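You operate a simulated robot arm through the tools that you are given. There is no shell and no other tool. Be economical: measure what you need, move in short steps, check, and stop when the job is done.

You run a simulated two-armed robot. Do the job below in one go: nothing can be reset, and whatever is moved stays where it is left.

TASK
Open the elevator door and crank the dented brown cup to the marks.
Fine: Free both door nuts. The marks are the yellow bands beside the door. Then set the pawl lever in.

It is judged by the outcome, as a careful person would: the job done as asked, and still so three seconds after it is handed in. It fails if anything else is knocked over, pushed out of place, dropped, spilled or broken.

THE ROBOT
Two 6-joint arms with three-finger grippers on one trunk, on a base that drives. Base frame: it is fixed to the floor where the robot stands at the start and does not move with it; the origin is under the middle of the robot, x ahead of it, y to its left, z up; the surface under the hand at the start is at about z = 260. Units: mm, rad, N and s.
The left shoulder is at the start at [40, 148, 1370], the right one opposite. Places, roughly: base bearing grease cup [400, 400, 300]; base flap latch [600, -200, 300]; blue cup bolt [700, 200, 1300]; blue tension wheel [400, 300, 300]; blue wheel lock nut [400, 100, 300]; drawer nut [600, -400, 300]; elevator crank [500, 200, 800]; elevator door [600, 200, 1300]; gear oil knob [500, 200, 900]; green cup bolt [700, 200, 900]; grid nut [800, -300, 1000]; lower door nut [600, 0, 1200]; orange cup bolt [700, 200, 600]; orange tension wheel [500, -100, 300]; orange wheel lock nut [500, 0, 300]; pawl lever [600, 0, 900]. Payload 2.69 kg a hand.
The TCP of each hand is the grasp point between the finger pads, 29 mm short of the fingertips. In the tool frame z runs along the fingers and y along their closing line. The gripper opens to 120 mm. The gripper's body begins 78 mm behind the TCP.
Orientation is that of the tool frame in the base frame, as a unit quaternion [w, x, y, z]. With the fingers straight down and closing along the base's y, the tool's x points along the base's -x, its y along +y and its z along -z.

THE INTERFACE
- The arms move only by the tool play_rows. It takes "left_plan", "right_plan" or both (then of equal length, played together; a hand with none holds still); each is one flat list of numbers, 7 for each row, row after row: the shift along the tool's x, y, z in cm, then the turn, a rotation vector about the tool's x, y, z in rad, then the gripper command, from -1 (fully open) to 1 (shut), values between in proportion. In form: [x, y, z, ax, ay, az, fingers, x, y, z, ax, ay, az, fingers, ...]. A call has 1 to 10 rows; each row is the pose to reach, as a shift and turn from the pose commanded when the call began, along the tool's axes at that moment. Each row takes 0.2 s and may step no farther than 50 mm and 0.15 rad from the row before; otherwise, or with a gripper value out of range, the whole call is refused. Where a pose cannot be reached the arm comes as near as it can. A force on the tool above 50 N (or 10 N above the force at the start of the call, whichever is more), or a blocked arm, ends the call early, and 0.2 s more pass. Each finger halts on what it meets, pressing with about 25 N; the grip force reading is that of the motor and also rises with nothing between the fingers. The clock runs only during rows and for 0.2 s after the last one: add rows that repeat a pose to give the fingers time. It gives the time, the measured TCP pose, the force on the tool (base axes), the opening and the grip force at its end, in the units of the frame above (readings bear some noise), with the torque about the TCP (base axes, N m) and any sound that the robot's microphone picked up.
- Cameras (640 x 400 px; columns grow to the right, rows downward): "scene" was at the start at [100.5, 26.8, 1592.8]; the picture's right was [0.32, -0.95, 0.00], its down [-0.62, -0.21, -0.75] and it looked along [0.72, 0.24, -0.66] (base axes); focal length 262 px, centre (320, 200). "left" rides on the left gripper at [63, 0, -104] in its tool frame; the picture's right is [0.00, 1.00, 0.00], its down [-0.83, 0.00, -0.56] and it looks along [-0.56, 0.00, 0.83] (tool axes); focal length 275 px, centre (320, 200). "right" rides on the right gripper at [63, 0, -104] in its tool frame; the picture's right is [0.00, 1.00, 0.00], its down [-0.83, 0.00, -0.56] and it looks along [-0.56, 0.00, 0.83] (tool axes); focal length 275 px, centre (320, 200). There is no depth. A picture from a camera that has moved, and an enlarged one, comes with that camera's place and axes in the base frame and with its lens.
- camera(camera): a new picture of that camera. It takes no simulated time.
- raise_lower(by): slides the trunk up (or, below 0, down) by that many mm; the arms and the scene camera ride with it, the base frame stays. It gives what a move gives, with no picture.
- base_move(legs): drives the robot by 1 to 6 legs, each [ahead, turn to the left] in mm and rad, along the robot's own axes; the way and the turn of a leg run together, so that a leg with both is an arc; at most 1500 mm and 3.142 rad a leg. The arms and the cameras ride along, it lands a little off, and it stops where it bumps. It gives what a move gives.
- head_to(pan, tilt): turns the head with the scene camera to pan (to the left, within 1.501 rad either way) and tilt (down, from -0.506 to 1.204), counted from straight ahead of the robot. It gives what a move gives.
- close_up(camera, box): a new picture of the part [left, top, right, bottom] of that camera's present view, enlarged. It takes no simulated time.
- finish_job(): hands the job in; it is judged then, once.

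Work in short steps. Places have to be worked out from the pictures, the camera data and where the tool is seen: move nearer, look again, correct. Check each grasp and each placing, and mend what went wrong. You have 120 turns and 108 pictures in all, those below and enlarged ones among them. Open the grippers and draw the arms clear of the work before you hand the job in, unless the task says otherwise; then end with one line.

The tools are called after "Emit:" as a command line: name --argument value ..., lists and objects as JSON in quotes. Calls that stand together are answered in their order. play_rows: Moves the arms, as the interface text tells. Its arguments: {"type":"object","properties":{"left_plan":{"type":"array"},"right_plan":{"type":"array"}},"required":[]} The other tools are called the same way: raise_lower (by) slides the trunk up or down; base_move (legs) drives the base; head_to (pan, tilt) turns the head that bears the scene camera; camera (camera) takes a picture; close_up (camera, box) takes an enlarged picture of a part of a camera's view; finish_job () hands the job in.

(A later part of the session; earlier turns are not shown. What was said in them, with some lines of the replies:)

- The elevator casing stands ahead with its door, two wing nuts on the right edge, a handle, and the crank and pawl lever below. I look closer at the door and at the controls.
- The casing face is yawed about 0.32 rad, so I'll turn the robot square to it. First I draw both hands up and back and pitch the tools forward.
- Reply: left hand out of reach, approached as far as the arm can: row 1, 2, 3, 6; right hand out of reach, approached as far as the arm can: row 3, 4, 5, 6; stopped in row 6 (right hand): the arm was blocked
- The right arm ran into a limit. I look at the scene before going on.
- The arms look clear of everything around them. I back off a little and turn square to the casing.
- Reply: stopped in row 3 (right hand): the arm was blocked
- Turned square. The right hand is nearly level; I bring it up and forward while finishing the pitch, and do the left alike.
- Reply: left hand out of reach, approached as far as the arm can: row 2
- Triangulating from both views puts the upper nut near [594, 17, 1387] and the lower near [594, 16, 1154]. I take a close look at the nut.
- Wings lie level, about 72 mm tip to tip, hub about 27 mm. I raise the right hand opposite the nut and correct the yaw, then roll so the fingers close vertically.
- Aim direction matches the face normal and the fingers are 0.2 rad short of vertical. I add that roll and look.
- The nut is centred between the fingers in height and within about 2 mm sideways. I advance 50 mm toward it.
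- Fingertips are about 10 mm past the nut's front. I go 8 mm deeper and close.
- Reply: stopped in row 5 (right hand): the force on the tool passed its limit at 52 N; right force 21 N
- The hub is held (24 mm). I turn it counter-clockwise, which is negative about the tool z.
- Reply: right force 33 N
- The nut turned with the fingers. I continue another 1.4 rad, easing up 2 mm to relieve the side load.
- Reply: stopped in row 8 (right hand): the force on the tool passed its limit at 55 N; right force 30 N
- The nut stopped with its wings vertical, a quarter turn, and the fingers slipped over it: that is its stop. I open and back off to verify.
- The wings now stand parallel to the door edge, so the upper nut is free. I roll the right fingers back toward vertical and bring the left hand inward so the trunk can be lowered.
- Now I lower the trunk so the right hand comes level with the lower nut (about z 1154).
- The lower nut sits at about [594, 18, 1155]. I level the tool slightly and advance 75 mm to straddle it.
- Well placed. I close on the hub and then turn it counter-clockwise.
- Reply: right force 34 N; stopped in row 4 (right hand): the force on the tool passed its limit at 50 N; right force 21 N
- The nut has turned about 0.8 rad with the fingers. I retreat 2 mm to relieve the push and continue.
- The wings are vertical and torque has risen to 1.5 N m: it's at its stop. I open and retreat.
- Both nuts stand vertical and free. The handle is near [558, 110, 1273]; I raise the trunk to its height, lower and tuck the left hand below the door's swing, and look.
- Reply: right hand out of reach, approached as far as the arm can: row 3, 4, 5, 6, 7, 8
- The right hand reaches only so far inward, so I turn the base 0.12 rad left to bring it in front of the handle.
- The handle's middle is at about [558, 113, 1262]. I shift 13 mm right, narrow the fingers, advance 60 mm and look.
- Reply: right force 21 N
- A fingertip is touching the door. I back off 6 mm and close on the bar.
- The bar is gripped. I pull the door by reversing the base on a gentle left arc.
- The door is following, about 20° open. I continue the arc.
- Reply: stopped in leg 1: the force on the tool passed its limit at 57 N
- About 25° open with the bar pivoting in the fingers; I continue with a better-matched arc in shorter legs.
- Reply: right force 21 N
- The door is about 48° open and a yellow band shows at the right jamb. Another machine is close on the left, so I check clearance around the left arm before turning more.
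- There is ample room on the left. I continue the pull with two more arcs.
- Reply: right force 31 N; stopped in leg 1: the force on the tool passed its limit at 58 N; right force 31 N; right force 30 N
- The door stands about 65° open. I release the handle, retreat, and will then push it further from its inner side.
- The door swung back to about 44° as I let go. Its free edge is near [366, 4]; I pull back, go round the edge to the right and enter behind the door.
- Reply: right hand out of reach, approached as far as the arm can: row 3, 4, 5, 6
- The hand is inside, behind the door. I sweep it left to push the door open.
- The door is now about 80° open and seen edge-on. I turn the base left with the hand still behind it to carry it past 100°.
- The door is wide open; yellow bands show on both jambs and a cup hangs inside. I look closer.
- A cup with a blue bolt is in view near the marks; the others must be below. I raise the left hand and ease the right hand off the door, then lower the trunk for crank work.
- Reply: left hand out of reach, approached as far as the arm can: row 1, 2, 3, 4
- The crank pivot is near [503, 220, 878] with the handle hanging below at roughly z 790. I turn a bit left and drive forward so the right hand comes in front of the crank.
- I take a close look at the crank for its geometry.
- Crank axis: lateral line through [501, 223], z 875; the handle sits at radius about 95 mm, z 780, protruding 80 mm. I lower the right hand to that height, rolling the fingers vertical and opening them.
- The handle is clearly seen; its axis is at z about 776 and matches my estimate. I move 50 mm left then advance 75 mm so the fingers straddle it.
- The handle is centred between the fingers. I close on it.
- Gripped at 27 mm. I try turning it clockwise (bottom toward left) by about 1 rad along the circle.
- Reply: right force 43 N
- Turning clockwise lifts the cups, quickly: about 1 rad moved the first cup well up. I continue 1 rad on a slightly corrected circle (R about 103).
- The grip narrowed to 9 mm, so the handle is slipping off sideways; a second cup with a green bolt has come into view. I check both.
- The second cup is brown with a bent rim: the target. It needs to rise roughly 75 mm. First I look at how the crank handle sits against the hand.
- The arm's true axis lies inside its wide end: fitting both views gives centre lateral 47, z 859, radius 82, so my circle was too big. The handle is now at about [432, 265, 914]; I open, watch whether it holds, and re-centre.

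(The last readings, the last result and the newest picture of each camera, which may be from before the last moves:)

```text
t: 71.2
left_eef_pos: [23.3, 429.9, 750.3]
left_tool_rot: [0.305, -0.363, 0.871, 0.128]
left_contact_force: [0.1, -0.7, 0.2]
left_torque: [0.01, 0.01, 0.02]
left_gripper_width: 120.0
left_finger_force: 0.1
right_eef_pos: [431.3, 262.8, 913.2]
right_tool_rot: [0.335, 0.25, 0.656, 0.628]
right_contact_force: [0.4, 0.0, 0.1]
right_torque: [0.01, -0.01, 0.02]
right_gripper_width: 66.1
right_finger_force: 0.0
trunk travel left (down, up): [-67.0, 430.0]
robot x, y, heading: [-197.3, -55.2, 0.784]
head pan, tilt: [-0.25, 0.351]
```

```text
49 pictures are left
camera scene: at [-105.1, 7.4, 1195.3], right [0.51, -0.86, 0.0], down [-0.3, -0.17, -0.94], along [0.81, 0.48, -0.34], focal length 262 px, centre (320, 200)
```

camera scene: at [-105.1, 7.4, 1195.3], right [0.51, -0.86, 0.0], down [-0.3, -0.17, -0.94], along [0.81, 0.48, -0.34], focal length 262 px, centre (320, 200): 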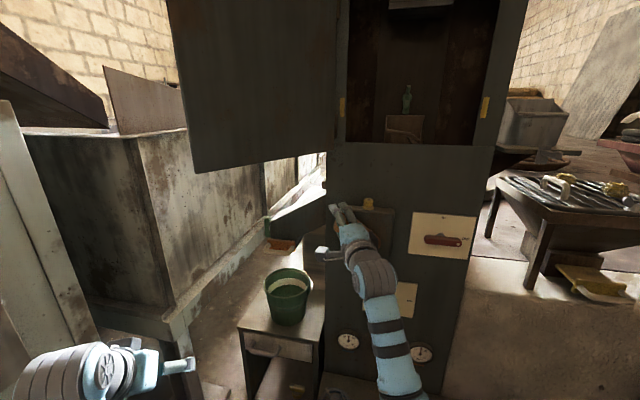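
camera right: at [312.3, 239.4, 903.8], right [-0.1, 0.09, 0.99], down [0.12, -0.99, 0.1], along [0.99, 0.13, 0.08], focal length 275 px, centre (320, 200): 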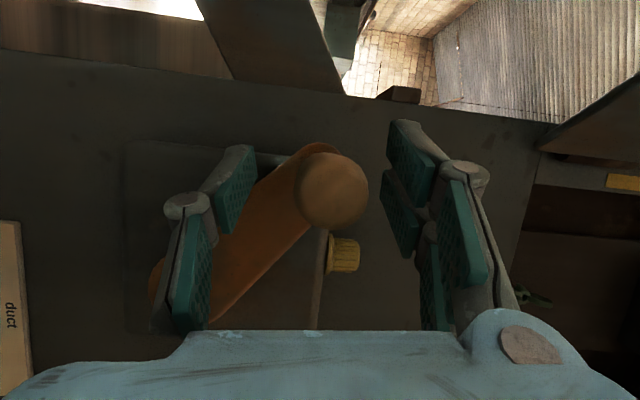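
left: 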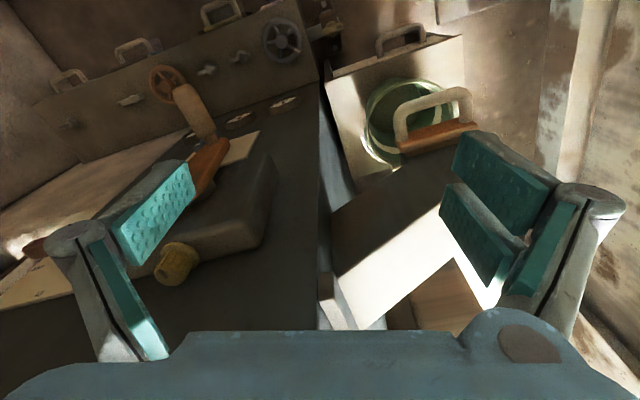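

The cup stays put by itself and the handle is centred between the fingers. I close and turn on by about 0.45 rad with the corrected radius.

Emit:
play_rows --right_plan '[0.2, 0.3, 0, 0, 0, 0, 0.6, 0.2, 0.3, 0, 0, 0, 0, 1, 0.2, 0.3, 0, 0, 0, 0, 1, 0.2, 0.3, 0, 0, 0, 0, 1, -0.78, 1.11, -0.34, 0, 0, 0, 1, -1.79, 1.7, -0.7, 0, 0, 0, 1, -2.87, 2.13, -1.11, 0, 0, 0, 1, -2.87, 2.13, -1.11, 0, 0, 0, 1]'

Emit:
close_up --camera "scene" --box '[320, 0, 520, 150]'

```text
t: 73.0
left_eef_pos: [25.0, 429.2, 749.6]
left_tool_rot: [0.304, -0.363, 0.871, 0.129]
left_contact_force: [0.0, -0.5, -0.9]
left_torque: [0.0, 0.0, 0.0]
left_gripper_width: 119.8
left_finger_force: 0.0
right_eef_pos: [440.0, 235.7, 938.9]
right_tool_rot: [0.335, 0.25, 0.658, 0.626]
right_contact_force: [-24.7, -9.2, -31.4]
right_torque: [0.05, 1.27, 0.47]
right_gripper_width: 26.4
right_finger_force: 44.6
trunk travel left (down, up): [-67.0, 430.0]
robot x, y, heading: [-198.1, -55.1, 0.779]
head pan, tilt: [-0.25, 0.351]
```

```text
2.67 times, centred on (420, 75) of scene
camera zoom: at [-105.2, 8.1, 1195.2], right [0.51, -0.86, 0.0], down [-0.3, -0.17, -0.94], along [0.81, 0.48, -0.34], focal length 700 px, centre (53, 533)
```

zoom: 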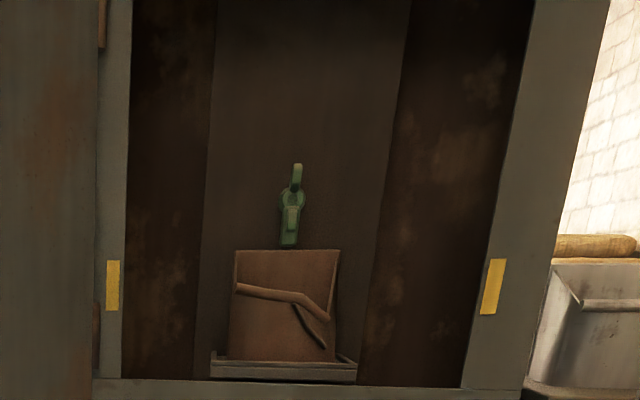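

The target cup (dented, brown, green bolt) is in view; bands are at z about 1187 and the cup body's middle about 1168. It needs about 20 mm more, i.e. 0.16 rad.

Emit:
play_rows --right_plan '[-0.6, 0, -0.5, 0, 0, 0, 1, -1.26, -0.05, -0.8, 0, 0, 0, 1, -1.26, -0.05, -0.8, 0, 0, 0, 1]'

Emit:
close_up --camera "scene" --box '[320, 0, 520, 150]'

```text
t: 73.8
left_eef_pos: [25.4, 431.6, 748.8]
left_tool_rot: [0.304, -0.363, 0.871, 0.128]
left_contact_force: [0.7, 0.5, -0.8]
left_torque: [0.0, 0.05, -0.01]
left_gripper_width: 119.9
left_finger_force: 0.0
right_eef_pos: [443.3, 222.0, 943.8]
right_tool_rot: [0.338, 0.248, 0.655, 0.629]
right_contact_force: [20.1, 19.3, 19.5]
right_torque: [-0.3, 1.27, -0.08]
right_gripper_width: 26.2
right_finger_force: 44.6
trunk travel left (down, up): [-67.0, 430.0]
robot x, y, heading: [-198.4, -55.1, 0.785]
head pan, tilt: [-0.25, 0.351]
```

```text
2.67 times, centred on (420, 75) of scene
camera zoom: at [-103.4, 10.7, 1195.3], right [0.51, -0.86, 0.0], down [-0.3, -0.18, -0.94], along [0.81, 0.48, -0.35], focal length 700 px, centre (53, 533)
```

zoom: 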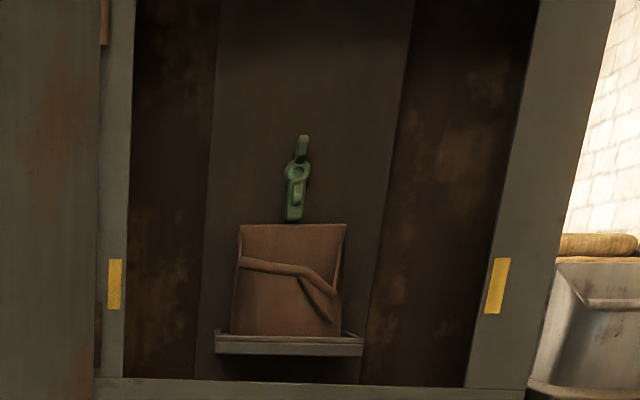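

The cup body now sits level with the bands (mid row 280 against the bands' 285). I open the fingers and retreat straight off the handle, then recheck.

Emit:
play_rows --right_plan '[0, 0, 0, 0, 0, 0, 0.6, 0, 0, 0, 0, 0, 0, 0.3, 0, 0, 0, 0, 0, 0, 0.1, 0, 0, 0, 0, 0, 0, 0.1, 1.2, 0, -3, 0, 0, 0, 0.1, 2.4, 0, -6, 0, 0, 0, 0.1, 3.7, 0, -9.3, 0, 0, 0, 0.1, 4.5, 0, -12, 0, 0, 0, 0.1]'

Emit:
close_up --camera "scene" --box '[320, 0, 520, 150]'

Emit:
close_up --camera "scene" --box '[300, 170, 500, 320]'

```text
t: 75.6
left_eef_pos: [23.6, 429.9, 748.0]
left_tool_rot: [0.304, -0.363, 0.871, 0.128]
left_contact_force: [-0.1, -0.1, -0.4]
left_torque: [0.04, -0.03, -0.02]
left_gripper_width: 120.2
left_finger_force: 0.1
right_eef_pos: [321.9, 176.4, 934.3]
right_tool_rot: [0.336, 0.25, 0.656, 0.628]
right_contact_force: [-0.7, -0.5, 0.1]
right_torque: [-0.02, -0.02, 0.0]
right_gripper_width: 53.8
right_finger_force: 0.0
trunk travel left (down, up): [-67.0, 430.0]
robot x, y, heading: [-200.0, -54.8, 0.781]
head pan, tilt: [-0.25, 0.351]
```

```text
2.67 times, centred on (420, 75) of scene
camera zoom: at [-106.0, 7.8, 1195.4], right [0.51, -0.86, 0.0], down [-0.3, -0.17, -0.94], along [0.81, 0.48, -0.34], focal length 700 px, centre (53, 533)
```

zoom: 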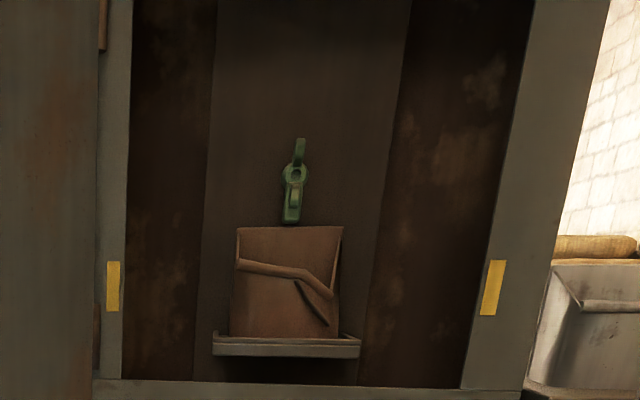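

```text
2.67 times, centred on (400, 245) of scene
camera zoom: at [-106.0, 7.8, 1195.4], right [0.51, -0.86, 0.0], down [-0.3, -0.17, -0.94], along [0.81, 0.48, -0.34], focal length 700 px, centre (107, 80)
```

zoom: 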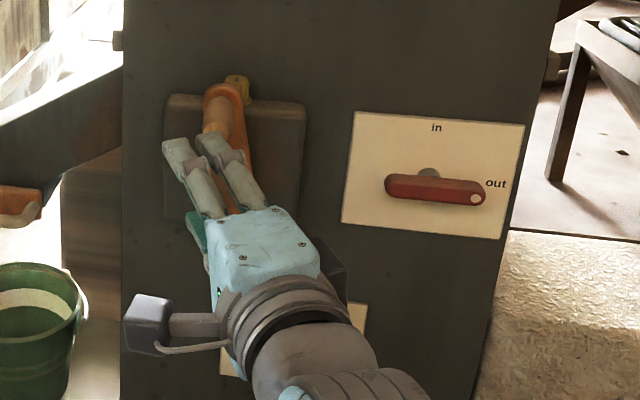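

The cup stays level with the bands after release. The pawl lever's pivot is near [566, 32, 861], pointer toward "out" (right); it must go up to "in". I first raise the left hand clear of the bucket area, then raise the trunk slightly and re-square the base.

Emit:
play_rows --left_plan '[-0.6, 0, -0.8, 0, -0.12, 0, -1, -1.2, 0, -1.6, 0, -0.24, 0, -1, -1.8, 0, -2.4, 0, -0.36, 0, -1, -2.4, 0, -3.2, 0, -0.48, 0, -1, -3, 0, -4, 0, -0.6, 0, -1, -3.6, 0, -4.8, 0, -0.72, 0, -1, -4.3, 0, -5.5, 0, -0.84, 0, -1]'

Emit:
raise_lower --by 60

Emit:
base_move --legs '[[0, -0.4], [100, 0]]'

Emit:
head_to --pan 0.0 --tilt 0.45

Emit:
camera --camera "scene"

Emit:
camera --camera "right"

```text
t: 76.7
left_eef_pos: [31.8, 445.4, 881.8]
left_tool_rot: [0.59, -0.294, 0.707, 0.257]
left_contact_force: [-0.2, 0.1, -0.1]
left_torque: [0.02, -0.02, 0.0]
left_gripper_width: 120.1
left_finger_force: 0.1
right_eef_pos: [322.1, 176.0, 933.5]
right_tool_rot: [0.335, 0.249, 0.656, 0.628]
right_contact_force: [0.1, 0.0, -0.5]
right_torque: [0.02, -0.01, 0.0]
right_gripper_width: 53.8
right_finger_force: 0.1
trunk travel left (down, up): [-67.0, 430.0]
robot x, y, heading: [-202.6, -54.5, 0.784]
head pan, tilt: [-0.25, 0.351]
stopped in row 5 (left hand): the arm was blocked; the commanded pose is now the measured one
```

```text
t: 77.7
left_eef_pos: [32.8, 445.8, 939.3]
left_tool_rot: [0.586, -0.294, 0.711, 0.254]
left_contact_force: [0.5, 0.1, 0.1]
left_torque: [-0.03, 0.02, 0.01]
left_gripper_width: 120.0
left_finger_force: 0.0
right_eef_pos: [322.7, 176.0, 995.6]
right_tool_rot: [0.336, 0.25, 0.657, 0.628]
right_contact_force: [0.0, 0.5, 0.7]
right_torque: [0.02, -0.01, 0.0]
right_gripper_width: 54.2
right_finger_force: 0.0
trunk travel left (down, up): [-127.0, 370.0]
robot x, y, heading: [-200.0, -53.2, 0.779]
head pan, tilt: [-0.25, 0.351]
```

```text
t: 80.0
left_eef_pos: [299.9, 356.3, 938.7]
left_tool_rot: [0.625, -0.149, 0.754, 0.135]
left_contact_force: [-0.1, 1.0, -0.2]
left_torque: [-0.03, 0.02, 0.0]
left_gripper_width: 120.1
left_finger_force: 0.0
right_eef_pos: [464.4, -5.3, 994.3]
right_tool_rot: [0.452, 0.374, 0.594, 0.55]
right_contact_force: [0.5, -0.3, -0.7]
right_torque: [0.03, -0.02, 0.0]
right_gripper_width: 54.0
right_finger_force: 0.1
trunk travel left (down, up): [-127.0, 370.0]
robot x, y, heading: [-107.4, -15.4, 0.385]
head pan, tilt: [-0.25, 0.351]
```

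```text
t: 80.8
left_eef_pos: [301.2, 354.4, 940.2]
left_tool_rot: [0.625, -0.149, 0.755, 0.134]
left_contact_force: [-0.4, -0.1, -0.9]
left_torque: [-0.02, -0.02, -0.01]
left_gripper_width: 119.9
left_finger_force: 0.1
right_eef_pos: [464.3, -4.3, 995.6]
right_tool_rot: [0.452, 0.374, 0.594, 0.55]
right_contact_force: [0.6, 0.1, -0.1]
right_torque: [-0.02, 0.01, 0.01]
right_gripper_width: 54.1
right_finger_force: 0.0
trunk travel left (down, up): [-127.0, 370.0]
robot x, y, heading: [-110.8, -17.2, 0.387]
head pan, tilt: [0.0, 0.45]
```

```text
44 pictures are left
camera scene: at [-2.3, 26.5, 1247.0], right [0.38, -0.93, 0.0], down [-0.4, -0.16, -0.9], along [0.83, 0.34, -0.44], focal length 262 px, centre (320, 200)
```

scene: 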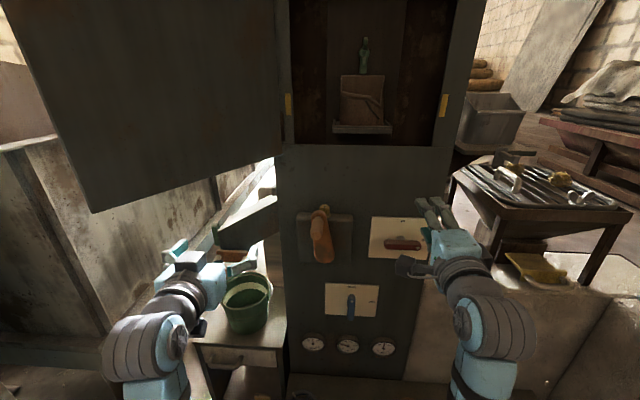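

```text
43 pictures are left
camera right: at [346.9, 19.9, 984.3], right [-0.05, 0.12, 0.99], down [-0.27, -0.96, 0.1], along [0.96, -0.26, 0.08], focal length 275 px, centre (320, 200)
```

right: 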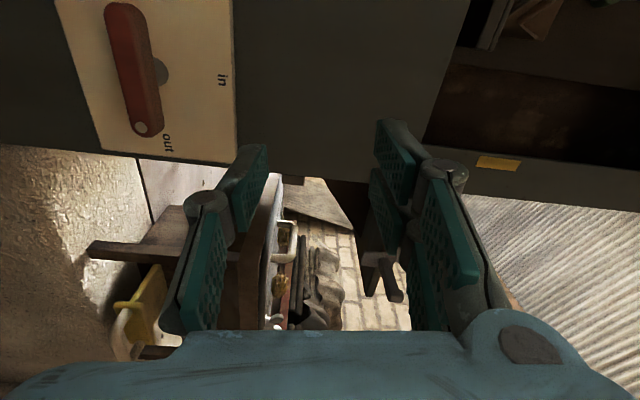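

From this view the lever's bar centre is about [567, 36, 860], bar level. I lower the right hand to stand 70 mm in front of it.

Emit:
play_rows --right_plan '[0.5, -3.4, 0.6, 0, 0, 0.03, 0.1, 1, -6.7, 1.2, 0, 0, 0.06, 0.1, 1.6, -10, 1.9, 0, 0, 0.09, 0.1, 2.1, -13.4, 2.5, 0, 0, 0.12, 0.1, 2.1, -13.4, 2.5, 0, 0, 0.12, 0.1]'

Emit:
camera --camera "right"

```text
t: 82.0
left_eef_pos: [300.5, 356.3, 940.3]
left_tool_rot: [0.625, -0.148, 0.754, 0.134]
left_contact_force: [0.5, 0.4, 0.3]
left_torque: [0.01, 0.02, -0.05]
left_gripper_width: 120.1
left_finger_force: 0.0
right_eef_pos: [493.2, 9.6, 883.0]
right_tool_rot: [0.425, 0.401, 0.559, 0.588]
right_contact_force: [0.3, -0.3, 0.4]
right_torque: [-0.02, 0.01, -0.04]
right_gripper_width: 53.9
right_finger_force: 0.0
trunk travel left (down, up): [-127.0, 370.0]
robot x, y, heading: [-105.4, -12.7, 0.385]
head pan, tilt: [0.0, 0.45]
```

```text
42 pictures are left
camera right: at [375.4, 35.0, 876.1], right [-0.05, -0.01, 1.0], down [-0.26, -0.96, -0.02], along [0.96, -0.27, 0.05], focal length 275 px, centre (320, 200)
```

right: 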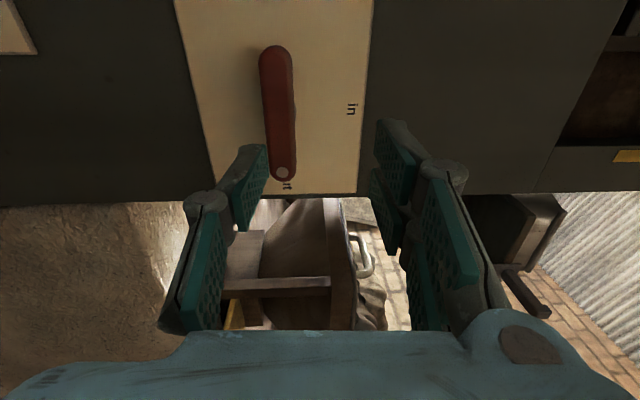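

The lever bar is at z about 858; the hand stopped 23 mm high, so I lower the trunk 24 mm and then advance onto the bar.

Emit:
raise_lower --by -24

Emit:
play_rows --right_plan '[0.2, 0, 1.5, 0.05, 0, 0, 0.1, 0.2, 0, 3, 0.05, 0, 0, 0.1, 0.2, 0, 4.5, 0.05, 0, 0, 0.1, 0.2, 0, 5.8, 0.05, 0, 0, 0.1]'

Emit:
camera --camera "right"

```text
t: 82.7
left_eef_pos: [299.4, 356.1, 923.8]
left_tool_rot: [0.625, -0.15, 0.754, 0.136]
left_contact_force: [-0.2, 0.4, 0.8]
left_torque: [0.01, 0.03, -0.01]
left_gripper_width: 120.0
left_finger_force: 0.1
right_eef_pos: [493.8, 10.5, 864.9]
right_tool_rot: [0.425, 0.401, 0.559, 0.588]
right_contact_force: [-0.3, -0.1, 0.7]
right_torque: [0.03, 0.0, 0.01]
right_gripper_width: 54.0
right_finger_force: 0.1
trunk travel left (down, up): [-103.0, 394.0]
robot x, y, heading: [-106.3, -16.3, 0.386]
head pan, tilt: [0.0, 0.45]
```

```text
t: 83.7
left_eef_pos: [296.8, 357.0, 914.4]
left_tool_rot: [0.627, -0.149, 0.753, 0.134]
left_contact_force: [-0.2, -0.4, -0.7]
left_torque: [0.07, -0.01, 0.03]
left_gripper_width: 120.4
left_finger_force: 0.1
right_eef_pos: [540.6, 27.1, 840.9]
right_tool_rot: [0.411, 0.417, 0.582, 0.564]
right_contact_force: [-17.7, -0.1, 5.1]
right_torque: [0.07, -0.61, 0.18]
right_gripper_width: 61.0
right_finger_force: 4.1
trunk travel left (down, up): [-103.0, 394.0]
robot x, y, heading: [-106.6, -18.4, 0.387]
head pan, tilt: [0.0, 0.45]
```

```text
41 pictures are left
camera right: at [423.0, 52.2, 841.8], right [0.02, 0.02, 1.0], down [-0.27, -0.96, 0.03], along [0.96, -0.27, -0.01], focal length 275 px, centre (320, 200)
```

right: 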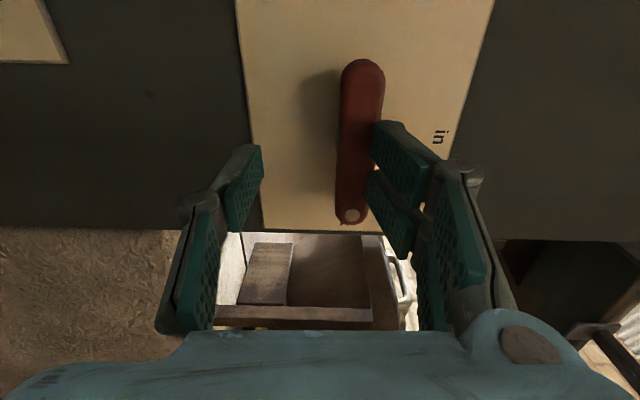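

The hand settled 18 mm low and the upper finger touches the bar. I back off, rise 18 mm and advance again.

Emit:
play_rows --right_plan '[0, 0, -2, 0, 0, 0, 0.1, 0, 0, -4, 0, 0, 0, 0.1, 0, 1.8, -4, 0, 0, 0, 0.1, 0, 1.8, -4, 0, 0, 0, 0.1]'

Emit:
camera --camera "right"

```text
t: 84.7
left_eef_pos: [300.3, 355.0, 915.5]
left_tool_rot: [0.626, -0.148, 0.754, 0.133]
left_contact_force: [-0.4, -0.3, 0.6]
left_torque: [0.04, 0.0, 0.0]
left_gripper_width: 119.9
left_finger_force: 0.0
right_eef_pos: [510.7, 10.9, 868.8]
right_tool_rot: [0.418, 0.413, 0.582, 0.562]
right_contact_force: [0.2, -0.1, -0.5]
right_torque: [0.01, -0.03, 0.04]
right_gripper_width: 54.3
right_finger_force: 0.1
trunk travel left (down, up): [-103.0, 394.0]
robot x, y, heading: [-107.1, -14.0, 0.386]
head pan, tilt: [0.0, 0.45]
```

```text
40 pictures are left
camera right: at [392.8, 38.0, 867.3], right [0.01, 0.03, 1.0], down [-0.27, -0.96, 0.03], along [0.96, -0.27, 0.0], focal length 275 px, centre (320, 200)
```

right: 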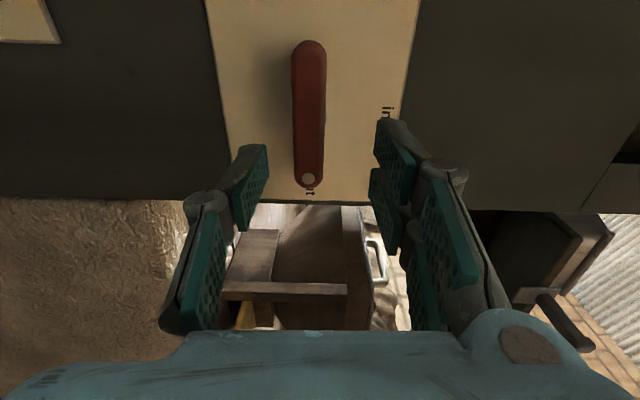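

Now the bar lies between the fingers. I advance 45 mm and look.

Emit:
play_rows --right_plan '[0.4, 0, 1.5, 0, 0, 0, 0.1, 0.5, 0, 3, 0, 0, 0, 0.1, 0.5, 0, 4.5, 0, 0, 0, 0.1, 0.5, 0, 4.5, 0, 0, 0, 0.1]'

Emit:
camera --camera "right"

```text
t: 85.7
left_eef_pos: [301.1, 355.7, 913.8]
left_tool_rot: [0.624, -0.149, 0.755, 0.135]
left_contact_force: [0.7, 0.5, -0.4]
left_torque: [0.01, 0.01, -0.02]
left_gripper_width: 119.9
left_finger_force: 0.0
right_eef_pos: [547.8, 33.0, 853.4]
right_tool_rot: [0.408, 0.419, 0.585, 0.562]
right_contact_force: [0.2, -0.8, -0.5]
right_torque: [0.04, 0.02, -0.01]
right_gripper_width: 54.0
right_finger_force: 0.1
trunk travel left (down, up): [-103.0, 394.0]
robot x, y, heading: [-101.4, -16.1, 0.387]
head pan, tilt: [0.0, 0.45]
```

```text
39 pictures are left
camera right: at [429.3, 58.5, 855.9], right [0.03, 0.02, 1.0], down [-0.26, -0.96, 0.03], along [0.96, -0.27, -0.02], focal length 275 px, centre (320, 200)
```

right: 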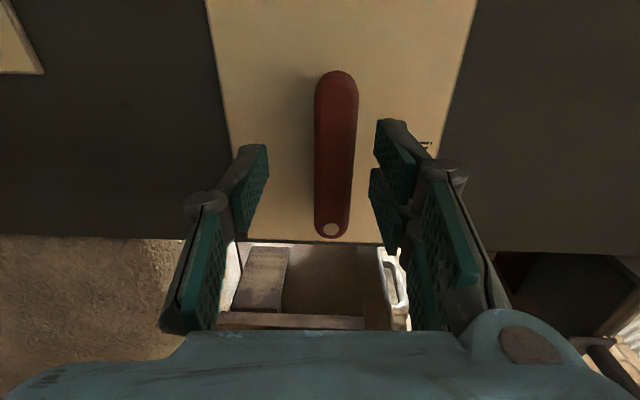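

The bar is centred. I close on it, nudging up 5 mm.

Emit:
play_rows --right_plan '[-0.2, 0.5, 0.2, 0, 0, 0, 0.3, -0.2, 0.5, 0.2, 0, 0, 0, 1, -0.2, 0.5, 0.2, 0, 0, 0, 1, -0.2, 0.5, 0.2, 0, 0, 0, 1]'

```text
t: 86.7
left_eef_pos: [300.2, 356.1, 916.1]
left_tool_rot: [0.624, -0.149, 0.755, 0.135]
left_contact_force: [0.3, 0.0, 0.4]
left_torque: [0.01, 0.01, -0.01]
left_gripper_width: 120.0
left_finger_force: 0.1
right_eef_pos: [550.4, 32.1, 860.4]
right_tool_rot: [0.408, 0.419, 0.585, 0.562]
right_contact_force: [6.0, 2.3, 5.5]
right_torque: [0.16, -0.48, 0.03]
right_gripper_width: 19.8
right_finger_force: 44.2
trunk travel left (down, up): [-103.0, 394.0]
robot x, y, heading: [-107.8, -14.8, 0.385]
head pan, tilt: [0.0, 0.45]
```

Gripped at 20 mm. I turn the lever counter-clockwise toward "in".

Emit:
play_rows --right_plan '[0, 0, 0, 0, 0, -0.13, 1, 0, 0, 0, 0, 0, -0.26, 1, 0, 0, 0, 0, 0, -0.39, 1, 0, 0, 0, 0, 0, -0.52, 1, 0, 0, 0, 0, 0, -0.65, 1, 0, 0, 0, 0, 0, -0.78, 1]'

Emit:
camera --camera "right"

```text
t: 88.1
left_eef_pos: [300.8, 354.2, 915.4]
left_tool_rot: [0.625, -0.149, 0.754, 0.135]
left_contact_force: [-1.3, -0.3, -0.5]
left_torque: [0.01, -0.04, -0.03]
left_gripper_width: 120.0
left_finger_force: 0.1
right_eef_pos: [550.6, 32.1, 860.6]
right_tool_rot: [0.591, 0.166, 0.701, 0.364]
right_contact_force: [3.2, -4.6, 2.1]
right_torque: [0.33, -0.94, -1.08]
right_gripper_width: 20.1
right_finger_force: 44.7
trunk travel left (down, up): [-103.0, 394.0]
robot x, y, heading: [-107.9, -15.6, 0.383]
head pan, tilt: [0.0, 0.45]
```

```text
38 pictures are left
camera right: at [436.5, 39.0, 818.4], right [-0.2, 0.68, 0.7], down [-0.32, -0.72, 0.61], along [0.92, -0.1, 0.37], focal length 275 px, centre (320, 200)
```

right: 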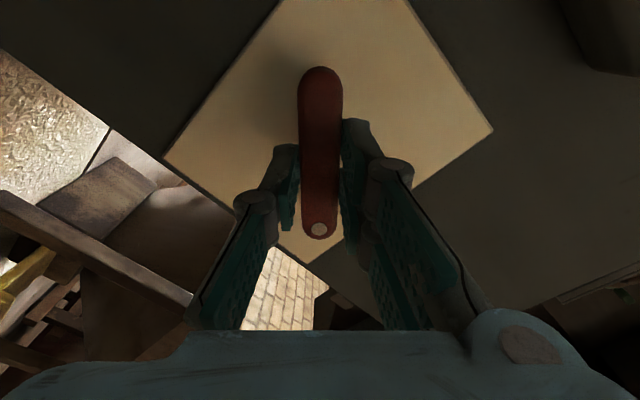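

The lever follows smoothly. I continue the remaining quarter turn.

Emit:
play_rows --right_plan '[0, 0, 0, 0, 0, -0.13, 1, 0, 0, 0, 0, 0, -0.26, 1, 0, 0, 0, 0, 0, -0.39, 1, 0, 0, 0, 0, 0, -0.52, 1, 0, 0, 0, 0, 0, -0.65, 1, 0, 0, 0, 0, 0, -0.78, 1, 0, 0, 0, 0, 0, -0.84, 1]'

Emit:
camera --camera "right"

Emit:
camera --camera "scene"

```text
t: 89.7
left_eef_pos: [301.5, 354.9, 915.1]
left_tool_rot: [0.625, -0.148, 0.754, 0.136]
left_contact_force: [0.3, -0.8, -0.2]
left_torque: [0.0, 0.02, -0.02]
left_gripper_width: 120.3
left_finger_force: 0.1
right_eef_pos: [550.8, 32.0, 859.9]
right_tool_rot: [0.688, -0.135, 0.707, 0.092]
right_contact_force: [-1.5, -13.8, -4.9]
right_torque: [1.67, 0.56, -0.35]
right_gripper_width: 20.7
right_finger_force: 45.3
trunk travel left (down, up): [-103.0, 394.0]
robot x, y, heading: [-106.9, -15.0, 0.383]
head pan, tilt: [0.0, 0.45]
```

```text
37 pictures are left
camera right: at [451.0, -6.9, 800.0], right [-0.32, 0.95, -0.06], down [-0.51, -0.12, 0.85], along [0.8, 0.3, 0.52], focal length 275 px, centre (320, 200)
```

right: 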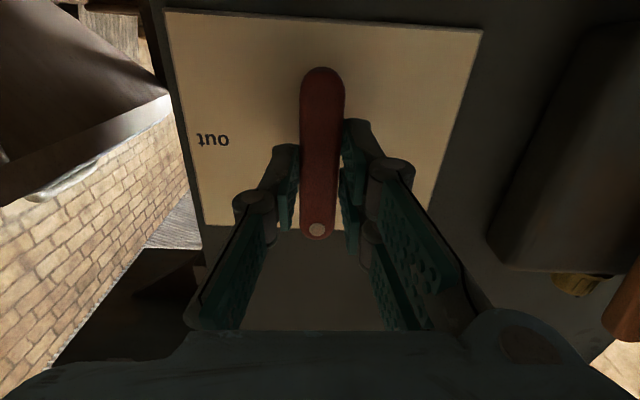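

```text
36 pictures are left
camera scene: at [-1.3, 23.4, 1222.5], right [0.38, -0.93, 0.0], down [-0.4, -0.16, -0.9], along [0.83, 0.34, -0.44], focal length 262 px, centre (320, 200)
```

scene: 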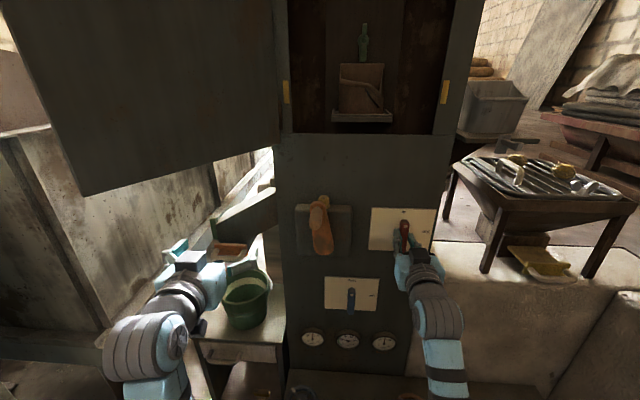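

The lever points up to "in" and torque shows it's at its stop. I open and retreat straight back, then check everything.

Emit:
play_rows --right_plan '[0, 0, 0, 0, 0, 0, 0.5, 0, 0, 0, 0, 0, 0, 0, 0, 0, 0, 0, 0, 0, -0.1, 0, 0, 0, 0, 0, 0, -0.1, 0, 0, -3, 0, 0, 0, -0.1, 0, 0, -6, 0, 0, 0, -0.1, 0, 0, -9, 0, 0, 0, -0.1, 0, -3, -11, 0, 0, 0, -0.1, 0, -7, -11, 0, 0, 0, -0.1, 0, -11, -11, 0, 0, 0, -0.1]'

Emit:
close_up --camera "scene" --box '[270, 0, 470, 150]'

Emit:
close_up --camera "scene" --box '[270, 170, 470, 320]'

```text
t: 91.7
left_eef_pos: [300.5, 356.1, 917.7]
left_tool_rot: [0.625, -0.149, 0.754, 0.135]
left_contact_force: [-0.4, -0.1, -0.8]
left_torque: [-0.01, -0.01, -0.01]
left_gripper_width: 120.0
left_finger_force: 0.1
right_eef_pos: [450.5, 8.9, 932.5]
right_tool_rot: [0.701, -0.054, 0.672, 0.232]
right_contact_force: [0.1, 0.8, 0.5]
right_torque: [0.0, -0.02, -0.01]
right_gripper_width: 65.9
right_finger_force: 0.0
trunk travel left (down, up): [-103.0, 394.0]
robot x, y, heading: [-105.8, -16.9, 0.392]
head pan, tilt: [0.0, 0.45]
stopped in row 9 (right hand): the arm was blocked; the commanded pose is now the measured one
```

```text
2.67 times, centred on (370, 75) of scene
camera zoom: at [-2.8, 26.4, 1224.8], right [0.38, -0.93, 0.0], down [-0.4, -0.16, -0.9], along [0.83, 0.34, -0.43], focal length 700 px, centre (187, 533)
```

zoom: 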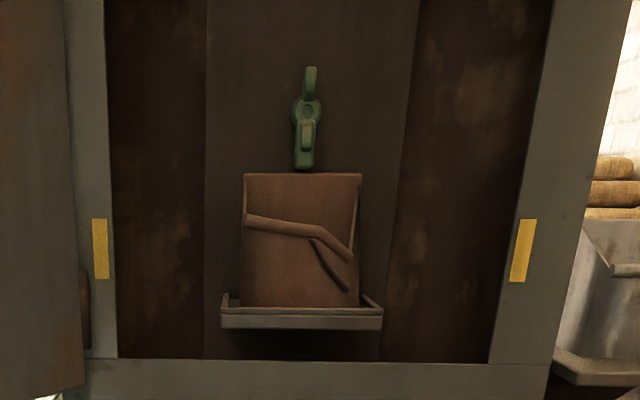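

```text
2.67 times, centred on (370, 245) of scene
camera zoom: at [-2.8, 26.4, 1224.8], right [0.38, -0.93, 0.0], down [-0.4, -0.16, -0.9], along [0.83, 0.34, -0.43], focal length 700 px, centre (187, 80)
```

zoom: 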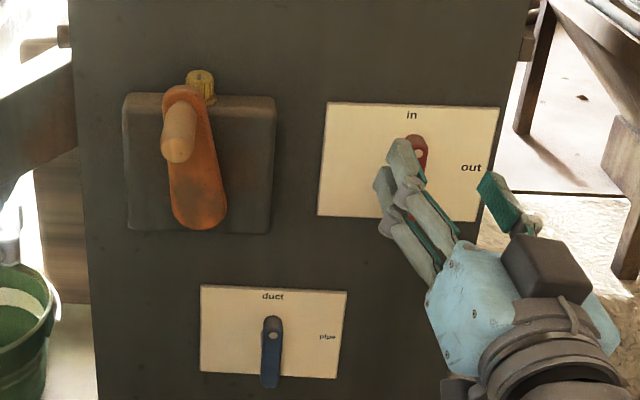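

The cup is level with the bands and the lever is off the fingers. I drive straight back to draw both arms clear, then check the lever unobstructed.

Emit:
base_move --legs '[[-200, 0]]'

Emit:
camera --camera "scene"

Emit:
camera --camera "right"

```text
t: 93.3
left_eef_pos: [112.7, 281.4, 917.2]
left_tool_rot: [0.625, -0.15, 0.754, 0.136]
left_contact_force: [-0.4, -0.8, -0.2]
left_torque: [-0.01, 0.02, 0.0]
left_gripper_width: 119.8
left_finger_force: 0.0
right_eef_pos: [264.2, -67.1, 937.0]
right_tool_rot: [0.704, -0.055, 0.669, 0.233]
right_contact_force: [0.7, -0.8, -0.3]
right_torque: [-0.03, 0.01, 0.03]
right_gripper_width: 66.0
right_finger_force: 0.0
trunk travel left (down, up): [-103.0, 394.0]
robot x, y, heading: [-291.0, -92.1, 0.389]
head pan, tilt: [0.0, 0.45]
```

```text
33 pictures are left
camera scene: at [-189.3, -49.5, 1224.0], right [0.38, -0.93, 0.0], down [-0.4, -0.16, -0.9], along [0.83, 0.34, -0.43], focal length 262 px, centre (320, 200)
```

scene: 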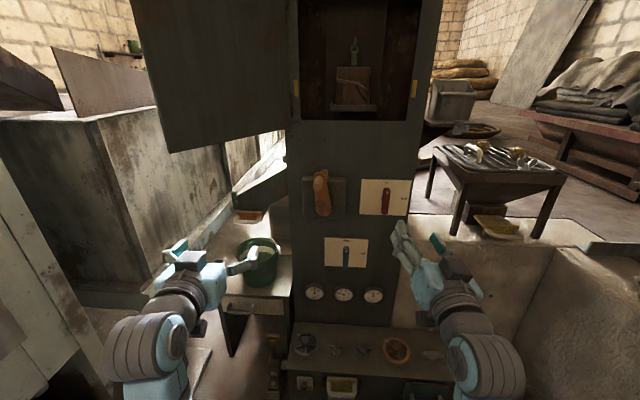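

```text
32 pictures are left
camera right: at [168.9, -94.2, 864.6], right [-0.4, 0.89, 0.23], down [-0.51, -0.43, 0.75], along [0.76, 0.18, 0.62], focal length 275 px, centre (320, 200)
```

right: 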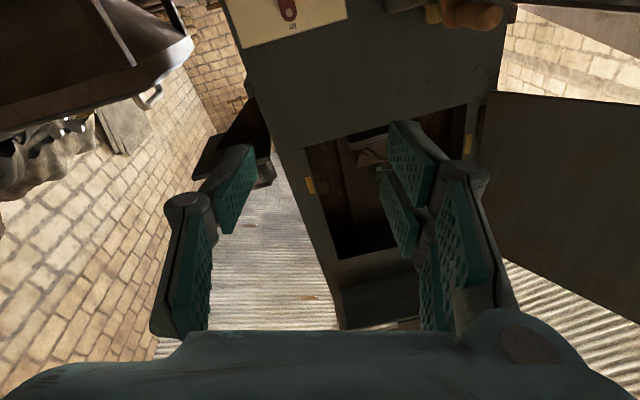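

One last enlarged look at the lever and the cup before handing in.

Emit:
close_up --camera "scene" --box '[290, 0, 430, 100]'

Emit:
close_up --camera "scene" --box '[290, 150, 430, 250]'

```text
4.00 times, centred on (360, 50) of scene
camera zoom: at [-189.3, -49.5, 1224.0], right [0.38, -0.93, 0.0], down [-0.4, -0.16, -0.9], along [0.83, 0.34, -0.43], focal length 1050 px, centre (160, 800)
```

zoom: 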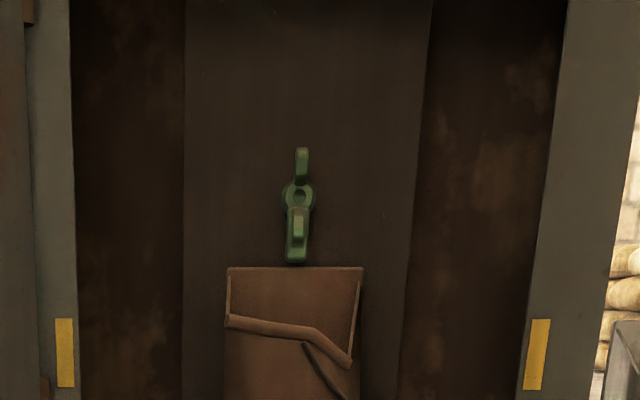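

```text
4.00 times, centred on (360, 200) of scene
camera zoom: at [-189.3, -49.5, 1224.0], right [0.38, -0.93, 0.0], down [-0.4, -0.16, -0.9], along [0.83, 0.34, -0.43], focal length 1050 px, centre (160, 200)
```

zoom: 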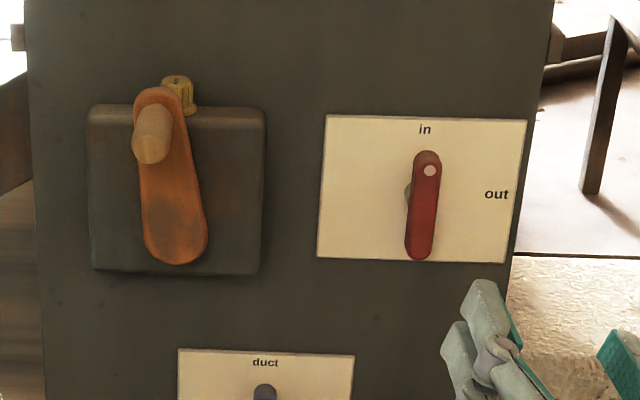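

The lever points to "in", the dented brown cup sits level with the yellow bands, the door is open, and both hands are open and clear. I hand in.

Emit:
finish_job

```text
The job is handed in.
```

I freed both door nuts, opened the elevator door, cranked the dented brown cup level with the yellow bands, and set the pawl lever to "in".
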